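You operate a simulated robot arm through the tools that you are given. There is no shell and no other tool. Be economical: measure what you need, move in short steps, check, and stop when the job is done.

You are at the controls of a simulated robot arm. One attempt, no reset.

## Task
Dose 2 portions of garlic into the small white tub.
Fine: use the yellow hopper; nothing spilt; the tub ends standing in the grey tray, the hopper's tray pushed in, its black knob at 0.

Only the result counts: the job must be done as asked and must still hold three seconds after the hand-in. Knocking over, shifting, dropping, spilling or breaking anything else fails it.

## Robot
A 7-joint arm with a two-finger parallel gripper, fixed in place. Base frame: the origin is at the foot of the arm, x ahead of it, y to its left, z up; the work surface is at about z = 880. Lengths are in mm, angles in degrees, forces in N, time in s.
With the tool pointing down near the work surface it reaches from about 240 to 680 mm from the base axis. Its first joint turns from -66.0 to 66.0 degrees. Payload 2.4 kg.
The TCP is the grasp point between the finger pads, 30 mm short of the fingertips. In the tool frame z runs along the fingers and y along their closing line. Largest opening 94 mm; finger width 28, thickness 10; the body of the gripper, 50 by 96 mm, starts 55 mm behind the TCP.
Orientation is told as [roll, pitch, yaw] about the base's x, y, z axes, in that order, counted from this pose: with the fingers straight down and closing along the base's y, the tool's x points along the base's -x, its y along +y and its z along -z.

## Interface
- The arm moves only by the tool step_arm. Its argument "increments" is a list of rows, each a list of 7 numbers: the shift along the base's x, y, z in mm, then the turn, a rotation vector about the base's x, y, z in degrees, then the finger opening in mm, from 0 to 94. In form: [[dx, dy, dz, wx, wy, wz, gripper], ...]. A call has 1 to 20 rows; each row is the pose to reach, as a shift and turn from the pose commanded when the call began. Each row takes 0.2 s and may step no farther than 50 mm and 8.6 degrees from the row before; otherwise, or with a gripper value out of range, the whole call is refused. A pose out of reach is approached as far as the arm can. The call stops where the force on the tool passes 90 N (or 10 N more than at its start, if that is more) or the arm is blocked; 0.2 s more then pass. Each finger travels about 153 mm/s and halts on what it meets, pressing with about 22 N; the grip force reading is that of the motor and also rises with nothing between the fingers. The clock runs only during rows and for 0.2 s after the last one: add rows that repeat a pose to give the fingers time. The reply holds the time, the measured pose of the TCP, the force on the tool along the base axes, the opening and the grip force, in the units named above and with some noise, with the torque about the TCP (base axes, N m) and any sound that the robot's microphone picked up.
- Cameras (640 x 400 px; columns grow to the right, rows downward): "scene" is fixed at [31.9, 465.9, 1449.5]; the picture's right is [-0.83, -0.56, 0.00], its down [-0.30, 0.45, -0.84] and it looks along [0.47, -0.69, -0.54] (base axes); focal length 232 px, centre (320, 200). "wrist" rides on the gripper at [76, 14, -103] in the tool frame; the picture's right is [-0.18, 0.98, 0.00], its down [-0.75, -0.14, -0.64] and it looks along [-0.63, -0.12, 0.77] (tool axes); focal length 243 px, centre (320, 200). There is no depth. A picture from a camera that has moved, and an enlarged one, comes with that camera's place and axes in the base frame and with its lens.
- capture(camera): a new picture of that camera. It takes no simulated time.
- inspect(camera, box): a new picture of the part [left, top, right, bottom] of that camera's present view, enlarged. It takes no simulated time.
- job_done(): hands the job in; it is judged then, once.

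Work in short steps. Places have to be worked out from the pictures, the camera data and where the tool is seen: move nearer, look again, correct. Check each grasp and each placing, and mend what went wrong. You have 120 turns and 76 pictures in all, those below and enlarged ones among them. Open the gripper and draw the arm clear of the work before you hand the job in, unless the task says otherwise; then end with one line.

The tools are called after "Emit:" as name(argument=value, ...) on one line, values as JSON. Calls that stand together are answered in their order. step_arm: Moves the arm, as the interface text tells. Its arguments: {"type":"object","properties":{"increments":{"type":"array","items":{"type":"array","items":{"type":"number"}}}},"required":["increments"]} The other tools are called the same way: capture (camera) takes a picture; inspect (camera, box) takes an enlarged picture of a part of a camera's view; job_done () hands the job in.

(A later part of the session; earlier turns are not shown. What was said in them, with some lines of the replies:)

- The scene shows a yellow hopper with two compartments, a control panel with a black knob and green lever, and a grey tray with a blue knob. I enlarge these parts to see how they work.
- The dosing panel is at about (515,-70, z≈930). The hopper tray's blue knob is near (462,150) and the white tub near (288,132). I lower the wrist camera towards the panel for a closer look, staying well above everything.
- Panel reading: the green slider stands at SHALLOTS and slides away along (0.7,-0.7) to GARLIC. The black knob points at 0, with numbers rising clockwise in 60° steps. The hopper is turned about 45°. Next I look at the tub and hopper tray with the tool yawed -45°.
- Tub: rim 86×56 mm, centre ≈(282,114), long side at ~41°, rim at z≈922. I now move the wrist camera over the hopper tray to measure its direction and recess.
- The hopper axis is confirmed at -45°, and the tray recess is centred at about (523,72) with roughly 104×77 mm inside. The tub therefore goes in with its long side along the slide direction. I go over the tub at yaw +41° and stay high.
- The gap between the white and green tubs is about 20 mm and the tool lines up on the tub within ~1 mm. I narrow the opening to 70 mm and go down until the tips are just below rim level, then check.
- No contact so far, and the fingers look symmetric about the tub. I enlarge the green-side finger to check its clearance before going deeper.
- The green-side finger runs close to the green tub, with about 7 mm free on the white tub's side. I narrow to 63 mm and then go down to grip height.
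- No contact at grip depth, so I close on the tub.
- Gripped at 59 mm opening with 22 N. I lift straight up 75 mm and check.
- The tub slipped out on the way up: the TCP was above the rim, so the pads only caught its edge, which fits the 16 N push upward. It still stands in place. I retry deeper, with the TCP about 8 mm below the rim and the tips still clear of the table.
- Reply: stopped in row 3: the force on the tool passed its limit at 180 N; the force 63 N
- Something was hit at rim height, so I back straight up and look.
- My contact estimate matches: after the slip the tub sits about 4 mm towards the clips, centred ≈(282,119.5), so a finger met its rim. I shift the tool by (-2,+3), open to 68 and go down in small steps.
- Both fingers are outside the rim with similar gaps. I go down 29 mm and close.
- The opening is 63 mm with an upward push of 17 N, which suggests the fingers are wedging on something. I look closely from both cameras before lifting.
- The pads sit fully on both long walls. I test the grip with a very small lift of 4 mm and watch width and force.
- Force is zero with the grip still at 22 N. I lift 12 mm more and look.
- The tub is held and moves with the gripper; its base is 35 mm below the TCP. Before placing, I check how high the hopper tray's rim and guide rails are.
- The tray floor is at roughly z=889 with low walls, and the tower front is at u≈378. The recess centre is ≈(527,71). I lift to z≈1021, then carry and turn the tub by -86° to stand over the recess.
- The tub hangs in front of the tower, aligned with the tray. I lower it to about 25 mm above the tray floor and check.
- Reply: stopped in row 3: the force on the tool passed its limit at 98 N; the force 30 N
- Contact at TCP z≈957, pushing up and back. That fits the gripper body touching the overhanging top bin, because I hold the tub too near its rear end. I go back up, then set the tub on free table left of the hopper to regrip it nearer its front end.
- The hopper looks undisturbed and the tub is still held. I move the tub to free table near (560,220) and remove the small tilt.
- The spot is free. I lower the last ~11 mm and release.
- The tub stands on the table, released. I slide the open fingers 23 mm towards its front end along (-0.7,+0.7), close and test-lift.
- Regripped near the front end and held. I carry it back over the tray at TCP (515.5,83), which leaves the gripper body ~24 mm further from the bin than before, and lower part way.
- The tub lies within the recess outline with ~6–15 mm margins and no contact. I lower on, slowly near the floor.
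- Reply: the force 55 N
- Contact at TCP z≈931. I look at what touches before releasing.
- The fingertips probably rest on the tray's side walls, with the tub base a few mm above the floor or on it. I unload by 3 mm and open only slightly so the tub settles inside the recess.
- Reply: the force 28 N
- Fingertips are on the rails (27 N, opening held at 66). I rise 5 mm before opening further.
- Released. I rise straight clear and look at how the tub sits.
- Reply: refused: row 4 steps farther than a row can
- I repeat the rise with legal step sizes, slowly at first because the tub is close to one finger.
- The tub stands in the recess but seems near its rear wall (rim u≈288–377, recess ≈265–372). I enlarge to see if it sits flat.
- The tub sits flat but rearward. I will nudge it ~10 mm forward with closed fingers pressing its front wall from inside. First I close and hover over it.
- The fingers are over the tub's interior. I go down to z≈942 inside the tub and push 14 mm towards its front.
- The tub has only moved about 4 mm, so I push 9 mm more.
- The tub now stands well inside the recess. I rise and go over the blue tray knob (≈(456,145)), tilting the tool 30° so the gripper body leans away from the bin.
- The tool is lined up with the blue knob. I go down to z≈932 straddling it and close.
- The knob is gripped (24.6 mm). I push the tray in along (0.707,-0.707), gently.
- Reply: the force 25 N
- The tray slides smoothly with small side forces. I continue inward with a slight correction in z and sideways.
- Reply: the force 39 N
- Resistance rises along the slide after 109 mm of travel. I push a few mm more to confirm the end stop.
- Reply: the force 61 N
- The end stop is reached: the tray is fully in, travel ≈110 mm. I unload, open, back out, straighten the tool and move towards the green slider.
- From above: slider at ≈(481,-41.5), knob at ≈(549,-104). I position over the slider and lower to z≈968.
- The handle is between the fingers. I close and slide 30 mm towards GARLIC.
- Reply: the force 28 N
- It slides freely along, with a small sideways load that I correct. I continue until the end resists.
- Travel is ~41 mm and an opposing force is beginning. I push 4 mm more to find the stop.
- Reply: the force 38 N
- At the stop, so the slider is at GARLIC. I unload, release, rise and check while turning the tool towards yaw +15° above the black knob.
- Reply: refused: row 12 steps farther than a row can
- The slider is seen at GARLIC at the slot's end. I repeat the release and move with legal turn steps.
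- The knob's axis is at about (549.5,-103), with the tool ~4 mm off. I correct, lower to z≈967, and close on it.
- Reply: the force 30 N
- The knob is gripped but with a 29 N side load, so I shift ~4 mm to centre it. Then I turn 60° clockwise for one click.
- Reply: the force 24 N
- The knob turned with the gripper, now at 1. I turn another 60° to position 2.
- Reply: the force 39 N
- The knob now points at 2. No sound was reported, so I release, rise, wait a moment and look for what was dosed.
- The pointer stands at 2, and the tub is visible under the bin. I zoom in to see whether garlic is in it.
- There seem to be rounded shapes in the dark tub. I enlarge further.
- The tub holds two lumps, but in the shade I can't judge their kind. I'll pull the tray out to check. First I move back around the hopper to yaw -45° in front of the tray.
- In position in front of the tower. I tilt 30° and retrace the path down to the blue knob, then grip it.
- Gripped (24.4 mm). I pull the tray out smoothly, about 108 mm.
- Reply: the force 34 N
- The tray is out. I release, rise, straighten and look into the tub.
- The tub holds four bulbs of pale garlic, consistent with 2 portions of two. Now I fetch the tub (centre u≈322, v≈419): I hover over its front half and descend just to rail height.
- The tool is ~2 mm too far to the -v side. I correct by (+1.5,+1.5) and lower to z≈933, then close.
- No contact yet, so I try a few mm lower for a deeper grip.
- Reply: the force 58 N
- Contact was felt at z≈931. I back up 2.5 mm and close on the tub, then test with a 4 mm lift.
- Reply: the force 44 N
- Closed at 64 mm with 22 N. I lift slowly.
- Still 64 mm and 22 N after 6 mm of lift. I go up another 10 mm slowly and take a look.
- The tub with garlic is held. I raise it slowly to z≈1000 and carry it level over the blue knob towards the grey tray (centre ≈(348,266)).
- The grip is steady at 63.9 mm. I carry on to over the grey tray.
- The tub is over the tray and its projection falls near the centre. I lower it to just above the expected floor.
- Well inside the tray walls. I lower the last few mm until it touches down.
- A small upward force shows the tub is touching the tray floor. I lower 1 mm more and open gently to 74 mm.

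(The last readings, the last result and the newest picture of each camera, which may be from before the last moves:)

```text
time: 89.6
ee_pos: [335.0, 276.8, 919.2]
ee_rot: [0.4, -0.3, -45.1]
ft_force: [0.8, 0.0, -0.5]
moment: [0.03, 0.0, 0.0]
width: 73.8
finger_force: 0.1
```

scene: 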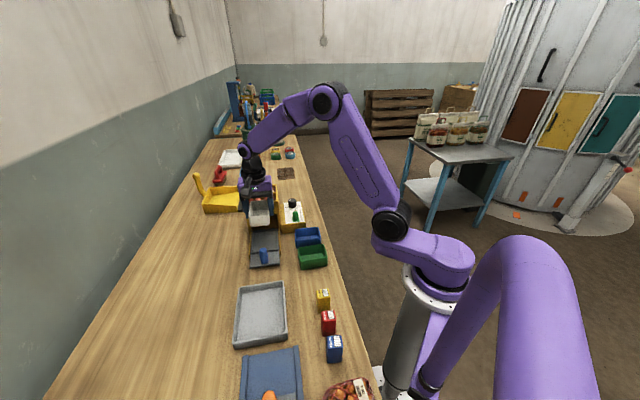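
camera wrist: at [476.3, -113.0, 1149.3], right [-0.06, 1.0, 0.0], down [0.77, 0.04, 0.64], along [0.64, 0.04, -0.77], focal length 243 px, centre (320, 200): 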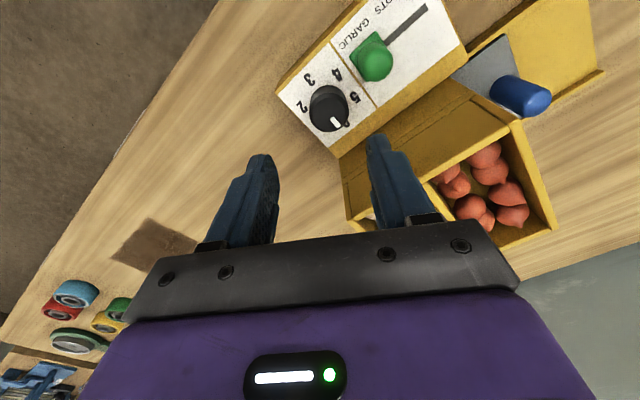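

Released. I rise slowly out of the tray, then cross over at z≈1095 to the black knob, turning the tool to yaw -105°.

Emit:
step_arm(increments=[[0, 0, 5, 0, 0, 0, 74], [0, 0, 18, 0, 0, 0, 76], [0, 0, 50, 0, 0, 0, 76], [0, 0, 95, 0, 0, 0, 60], [0, 0, 140, 0, 0, 0, 56], [0, 0, 175, 0, 0, 0, 56], [20, -40, 175, 0, 0, 0, 56], [38, -80, 175, 0, 0, 0, 56], [56, -120, 175, 0, 0, 0, 56], [74, -160, 175, 0, 0, -7.5, 56], [92, -200, 175, 0, 0, -15, 56], [110, -240, 175, 0, 0, -22.5, 56], [130, -278, 175, 0, 0, -30, 56], [150, -310, 175, 0, 0, -37.5, 56], [170, -335, 175, 0, 0, -45, 56], [190, -355, 175, 0, 0, -52.5, 56], [205, -370, 175, 0, 0, -60, 56], [214.5, -379.5, 175, 0, 0, -60, 56]])

Emit:
capture(camera="wrist")

Emit:
inspect(camera="scene", box=[220, 190, 320, 360])

```text
time: 93.4
ee_pos: [549.3, -102.9, 1095.9]
ee_rot: [0.3, -0.2, -105.3]
ft_force: [-0.3, -0.3, 0.2]
moment: [-0.03, 0.0, 0.03]
width: 56.2
finger_force: 0.1
```

```text
4 pictures are left
camera wrist: at [582.7, -33.1, 1199.7], right [0.9, -0.44, 0.01], down [-0.34, -0.69, 0.64], along [-0.28, -0.58, -0.77], focal length 243 px, centre (320, 200)
```

wrist: 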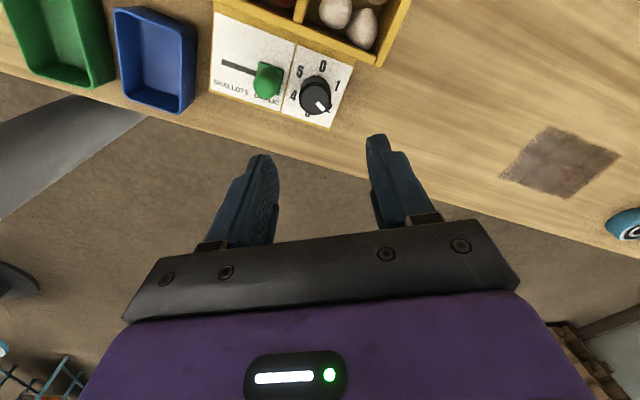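

```text
2.35 times, centred on (270, 275) of scene
camera zoom: at [31.9, 465.9, 1449.5], right [-0.83, -0.56, 0.0], down [-0.3, 0.45, -0.84], along [0.47, -0.69, -0.54], focal length 545 px, centre (438, 24)
```

zoom: 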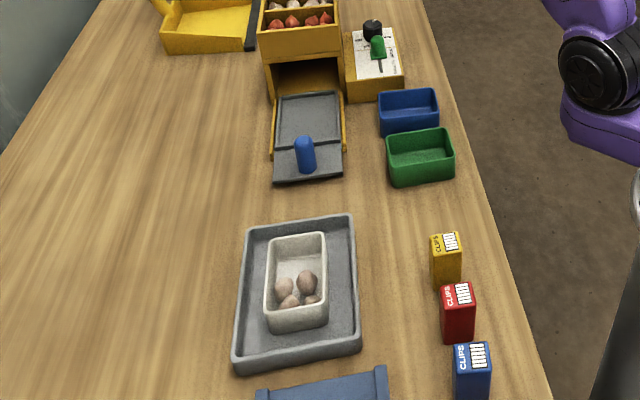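

The tub with its garlic stands in the grey tray. The knob is still at 2 and its axis by earlier grip readings is ≈(545.5,-100), so I correct by (-4,+3), lower and grip it.

Emit:
step_arm(increments=[[-4, 3, 0, 0, 0, 0, 56], [-4, 3, -45, 0, 0, 0, 56], [-4, 3, -90, 0, 0, 0, 56], [-4, 3, -115, 0, 0, 0, 56], [-4, 3, -130, 0, 0, 0, 56], [-4, 3, -130, 0, 0, 0, 20], [-4, 3, -130, 0, 0, 0, 20], [-4, 3, -130, 0, 0, 0, 20]])

```text
time: 94.4
ee_pos: [548.9, -100.9, 991.2]
ee_rot: [1.4, -0.1, -105.0]
ft_force: [-11.7, 2.6, 22.7]
moment: [0.52, 1.17, 0.18]
width: 62.4
finger_force: 5.5
stopped in row 5: the force on the tool passed its limit at 119 N (the readings are from after the stop); the commanded pose is now the measured one
```

The stop at z≈991 was an open finger landing on the green slider, which now stands beside the knob. I back up and turn to yaw -75°, where the fingers clear it, with a smaller opening.

Emit:
step_arm(increments=[[0, 0, 20, 0, 0, 0, 60], [0, 0, 50, -0.7, 0, 0, 52], [-1, 0, 50, -1.4, 0, 7.5, 48], [-2, 0, 50, -1.4, 0, 15, 48], [-3, 1, 50, -1.4, 0, 22.5, 48], [-3.4, 1, 50, -1.4, 0, 30, 48], [-3.4, 1, 50, -1.4, 0, 30, 48]])

Emit:
inspect(camera="wrist", box=[220, 40, 420, 200])

```text
time: 96.0
ee_pos: [547.4, -99.7, 1039.7]
ee_rot: [1.6, -1.5, -75.0]
ft_force: [-0.8, -0.6, -0.6]
moment: [0.02, -0.01, 0.0]
width: 47.9
finger_force: 0.1
```

```text
2.50 times, centred on (320, 120) of wrist
camera zoom: at [537.9, -21.9, 1142.3], right [1.0, 0.08, 0.03], down [0.04, -0.75, 0.66], along [0.07, -0.65, -0.75], focal length 606 px, centre (320, 400)
```

zoom: 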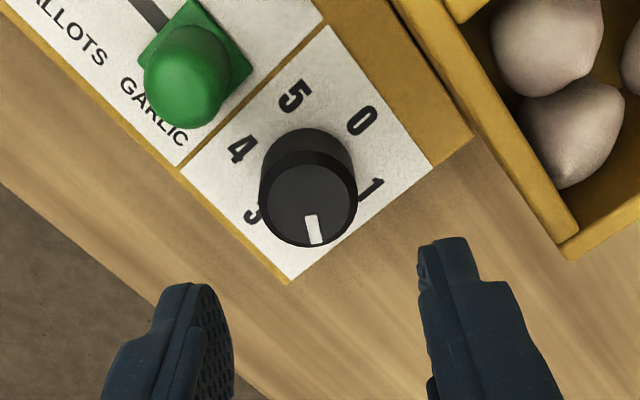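

The slider is intact at GARLIC and the knob's axis shows at (545.5,-99.5). I remove the slight tilt, centre and lower onto the knob, then close.

Emit:
step_arm(increments=[[-1.5, 0, 0, 1.03, 1.93, 0, 48], [-1.5, 0, -30, 1.03, 1.93, 0, 48], [-1.5, 0, -55, 1.03, 1.93, 0, 48], [-1.5, 0, -73, 1.03, 1.93, 0, 48], [-1.5, 0, -73, 1.03, 1.93, 0, 48]])

```text
time: 97.2
ee_pos: [544.4, -98.5, 967.3]
ee_rot: [-0.1, 0.1, -75.0]
ft_force: [-0.1, -0.3, -0.8]
moment: [-0.03, 0.01, -0.02]
width: 47.9
finger_force: 0.0
```

Down with no contact. I close on the knob and turn it 120° counter-clockwise back to 0.

Emit:
step_arm(increments=[[0, 0, 0, 0, 0, 0, 20], [0, 0, 0, 0, 0, 0, 20], [0, 0, 0, 0, 0, 0, 20], [0, 0, 0, 0, 0, 8, 20], [0, 0, 0, 0, 0, 16, 20], [0, 0, 0, 0, 0, 24, 20], [0, 0, 0, 0, 0, 32, 20], [0, 0, 0, 0, 0, 40, 20], [0, 0, 0, 0, 0, 48, 20], [0, 0, 0, 0, 0, 56, 20], [0, 0, 0, 0, 0, 64, 20], [0, 0, 0, 0, 0, 72, 20], [0, 0, 0, 0, 0, 80, 20], [0, 0, 0, 0, 0, 88, 20], [0, 0, 0, 0, 0, 96, 20], [0, 0, 0, 0, 0, 104, 20], [0, 0, 0, 0, 0, 112, 20], [0, 0, 0, 0, 0, 120, 20], [0, 0, 0, 0, 0, 120, 20]])

```text
time: 101.2
ee_pos: [545.1, -101.9, 965.6]
ee_rot: [0.0, 0.1, 45.0]
ft_force: [0.6, -3.4, -11.7]
moment: [0.33, 0.22, -0.05]
width: 31.4
finger_force: 45.2
```

The knob turned with the hand. I open only to 38 mm so as not to touch the slider, rise, and swing back to the front of the tray at yaw -45°.

Emit:
step_arm(increments=[[0, 0, 0, 0, 0, 0, 38], [0, 0, 0, 0, 0, 0, 38], [0, 0, 15, 0, 0, 0, 38], [0, 0, 45, 0, 0, 0, 38], [0, 0, 85, 0, 0, 0, 38], [0, 0, 125, 0, 0, 0, 50], [-8, 22, 125, 0, 0, -8.2, 60], [-16, 45, 125, 0, 0, -16.4, 60], [-24, 67, 125, 0, 0, -24.6, 60], [-32, 90, 125, 0, 0, -32.8, 60], [-40, 112, 125, 0, 0, -41, 60], [-48, 135, 125, 0, 0, -49.2, 60], [-56, 157, 125, 0, 0, -57.4, 60], [-65, 180, 125, 0, 0, -65.6, 60], [-73, 202, 125, 0, 0, -73.8, 60], [-81, 225, 125, 0, 0, -82, 60], [-89.5, 247.5, 125, 0, 0, -90, 60], [-89.5, 247.5, 125, 0, 0, -90, 60]])

Emit:
inspect(camera="scene", box=[255, 190, 310, 225])

```text
time: 105.0
ee_pos: [456.5, 148.7, 1092.5]
ee_rot: [0.0, 0.0, -45.2]
ft_force: [0.2, 0.5, -0.2]
moment: [-0.01, 0.02, 0.02]
width: 60.1
finger_force: 0.0
```

```text
11.43 times, centred on (282, 208) of scene
camera zoom: at [31.9, 465.9, 1449.5], right [-0.83, -0.56, 0.0], down [-0.3, 0.45, -0.84], along [0.47, -0.69, -0.54], focal length 2647 px, centre (749, 114)
```

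zoom: 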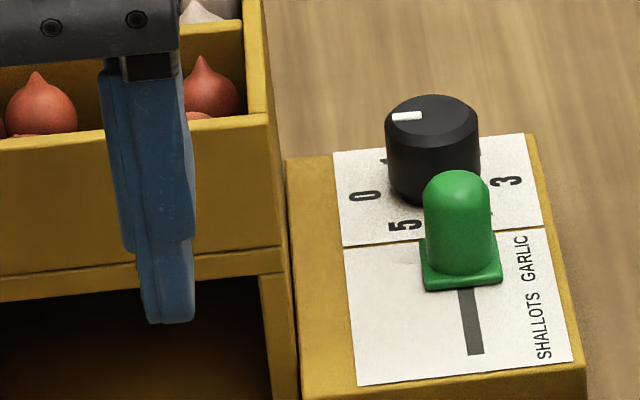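

The pointer is back towards 0 as at the start. Now I tilt 30°, go down on the blue knob and grip it to push the empty tray in.

Emit:
step_arm(increments=[[0, 0, 0, -5.3, -5.3, 0, 60], [0, 0, 0, -10.6, -10.6, 0, 60], [0, 0, 0, -16, -16, 0, 60], [0, -1, -20, -21.2, -21.2, 0, 60], [0, -2, -65, -21.2, -21.2, 0, 60], [0, -2, -105, -21.2, -21.2, 0, 60], [0, -2, -135, -21.2, -21.2, 0, 60], [0, -2, -152, -21.2, -21.2, 0, 60], [0, -2, -160, -21.2, -21.2, 0, 60], [0, -2, -160, -21.2, -21.2, 0, 10], [0, -2, -160, -21.2, -21.2, 0, 10], [0, -2, -160, -21.2, -21.2, 0, 10]])

```text
time: 107.6
ee_pos: [455.7, 145.6, 933.9]
ee_rot: [-0.1, -29.9, -45.0]
ft_force: [-0.5, 0.0, -5.0]
moment: [0.15, -0.11, -0.02]
width: 24.9
finger_force: 45.9
```

The knob is gripped. I push the tray in along the slide.

Emit:
step_arm(increments=[[4, -4, 0, 0, 0, 0, 10], [10, -10, 0, 0, 0, 0, 10], [17, -17, 0, 0, 0, 0, 10], [24, -24, 0, 0, 0, 0, 10], [31, -31, 0, 0, 0, 0, 10], [38, -38, 0, 0, 0, 0, 10], [45, -45, 0, 0, 0, 0, 10], [52, -52, 0, 0, 0, 0, 10], [59, -59, 0, 0, 0, 0, 10], [66, -66, 0, 0, 0, 0, 10], [71, -71, 0, 0, 0, 0, 10], [75, -75, 0, 0, 0, 0, 10], [78, -78, 0, 0, 0, 0, 10], [80, -80, 0, 0, 0, 0, 10], [80, -80, 0, 0, 0, 0, 10]])

```text
time: 110.8
ee_pos: [534.3, 66.6, 933.5]
ee_rot: [-0.1, -29.8, -44.9]
ft_force: [-22.1, 15.7, 4.8]
moment: [0.06, 0.35, -0.12]
width: 24.4
finger_force: 45.0
```

The tray is at its end stop (same position as before). I open while still lightly pressed in, then back out, rise and straighten.

Emit:
step_arm(increments=[[0, 0, 0, 0, 0, 0, 50], [0, 0, 0, 0, 0, 0, 60], [-10, 10, 20, 0, 0, 0, 60], [-25, 25, 50, 0, 0, 0, 60], [-35, 35, 85, 5.3, 5.3, 0, 60], [-35, 35, 120, 10.6, 10.6, 0, 60], [-40, 40, 150, 16, 16, 0, 60], [-60, 50, 170, 21.2, 21.2, 0, 70], [-90, 45, 195, 21.2, 21.2, 0, 80], [-120, 20, 225, 21.2, 21.2, 0, 94], [-150, -10, 250, 21.2, 21.2, 0, 94], [-170, -45, 270, 21.2, 21.2, 0, 94], [-170, -85, 290, 21.2, 21.2, 0, 94], [-170, -125, 300, 21.2, 21.2, 0, 94], [-170, -125, 300, 21.2, 21.2, 0, 94]])

Emit:
inspect(camera="scene", box=[235, 190, 310, 250])

```text
time: 114.0
ee_pos: [365.4, -62.8, 1231.8]
ee_rot: [0.0, -0.1, -45.2]
ft_force: [-0.1, -0.4, -0.1]
moment: [0.0, 0.0, -0.01]
width: 93.9
finger_force: 0.1
```

```text
6.67 times, centred on (272, 220) of scene
camera zoom: at [31.9, 465.9, 1449.5], right [-0.83, -0.56, 0.0], down [-0.3, 0.45, -0.84], along [0.47, -0.69, -0.54], focal length 1544 px, centre (637, 67)
```

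zoom: 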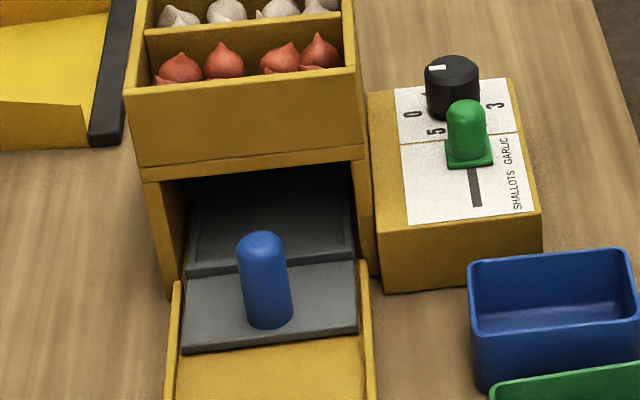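

The last picture shows the hopper's tray pushed in and empty, the knob at 0 and nothing spilt. The tub stands in the grey tray, and the open hand is well clear, so I hand in.

Emit:
job_done()

```text
The job is handed in.
```

I dosed two portions of garlic from the yellow hopper into the small white tub, four bulbs in all, taking a portion to be two bulbs. The tub now stands in the grey tray, the hopper's tray is pushed in, the black knob is at 0, and I saw nothing spilt.
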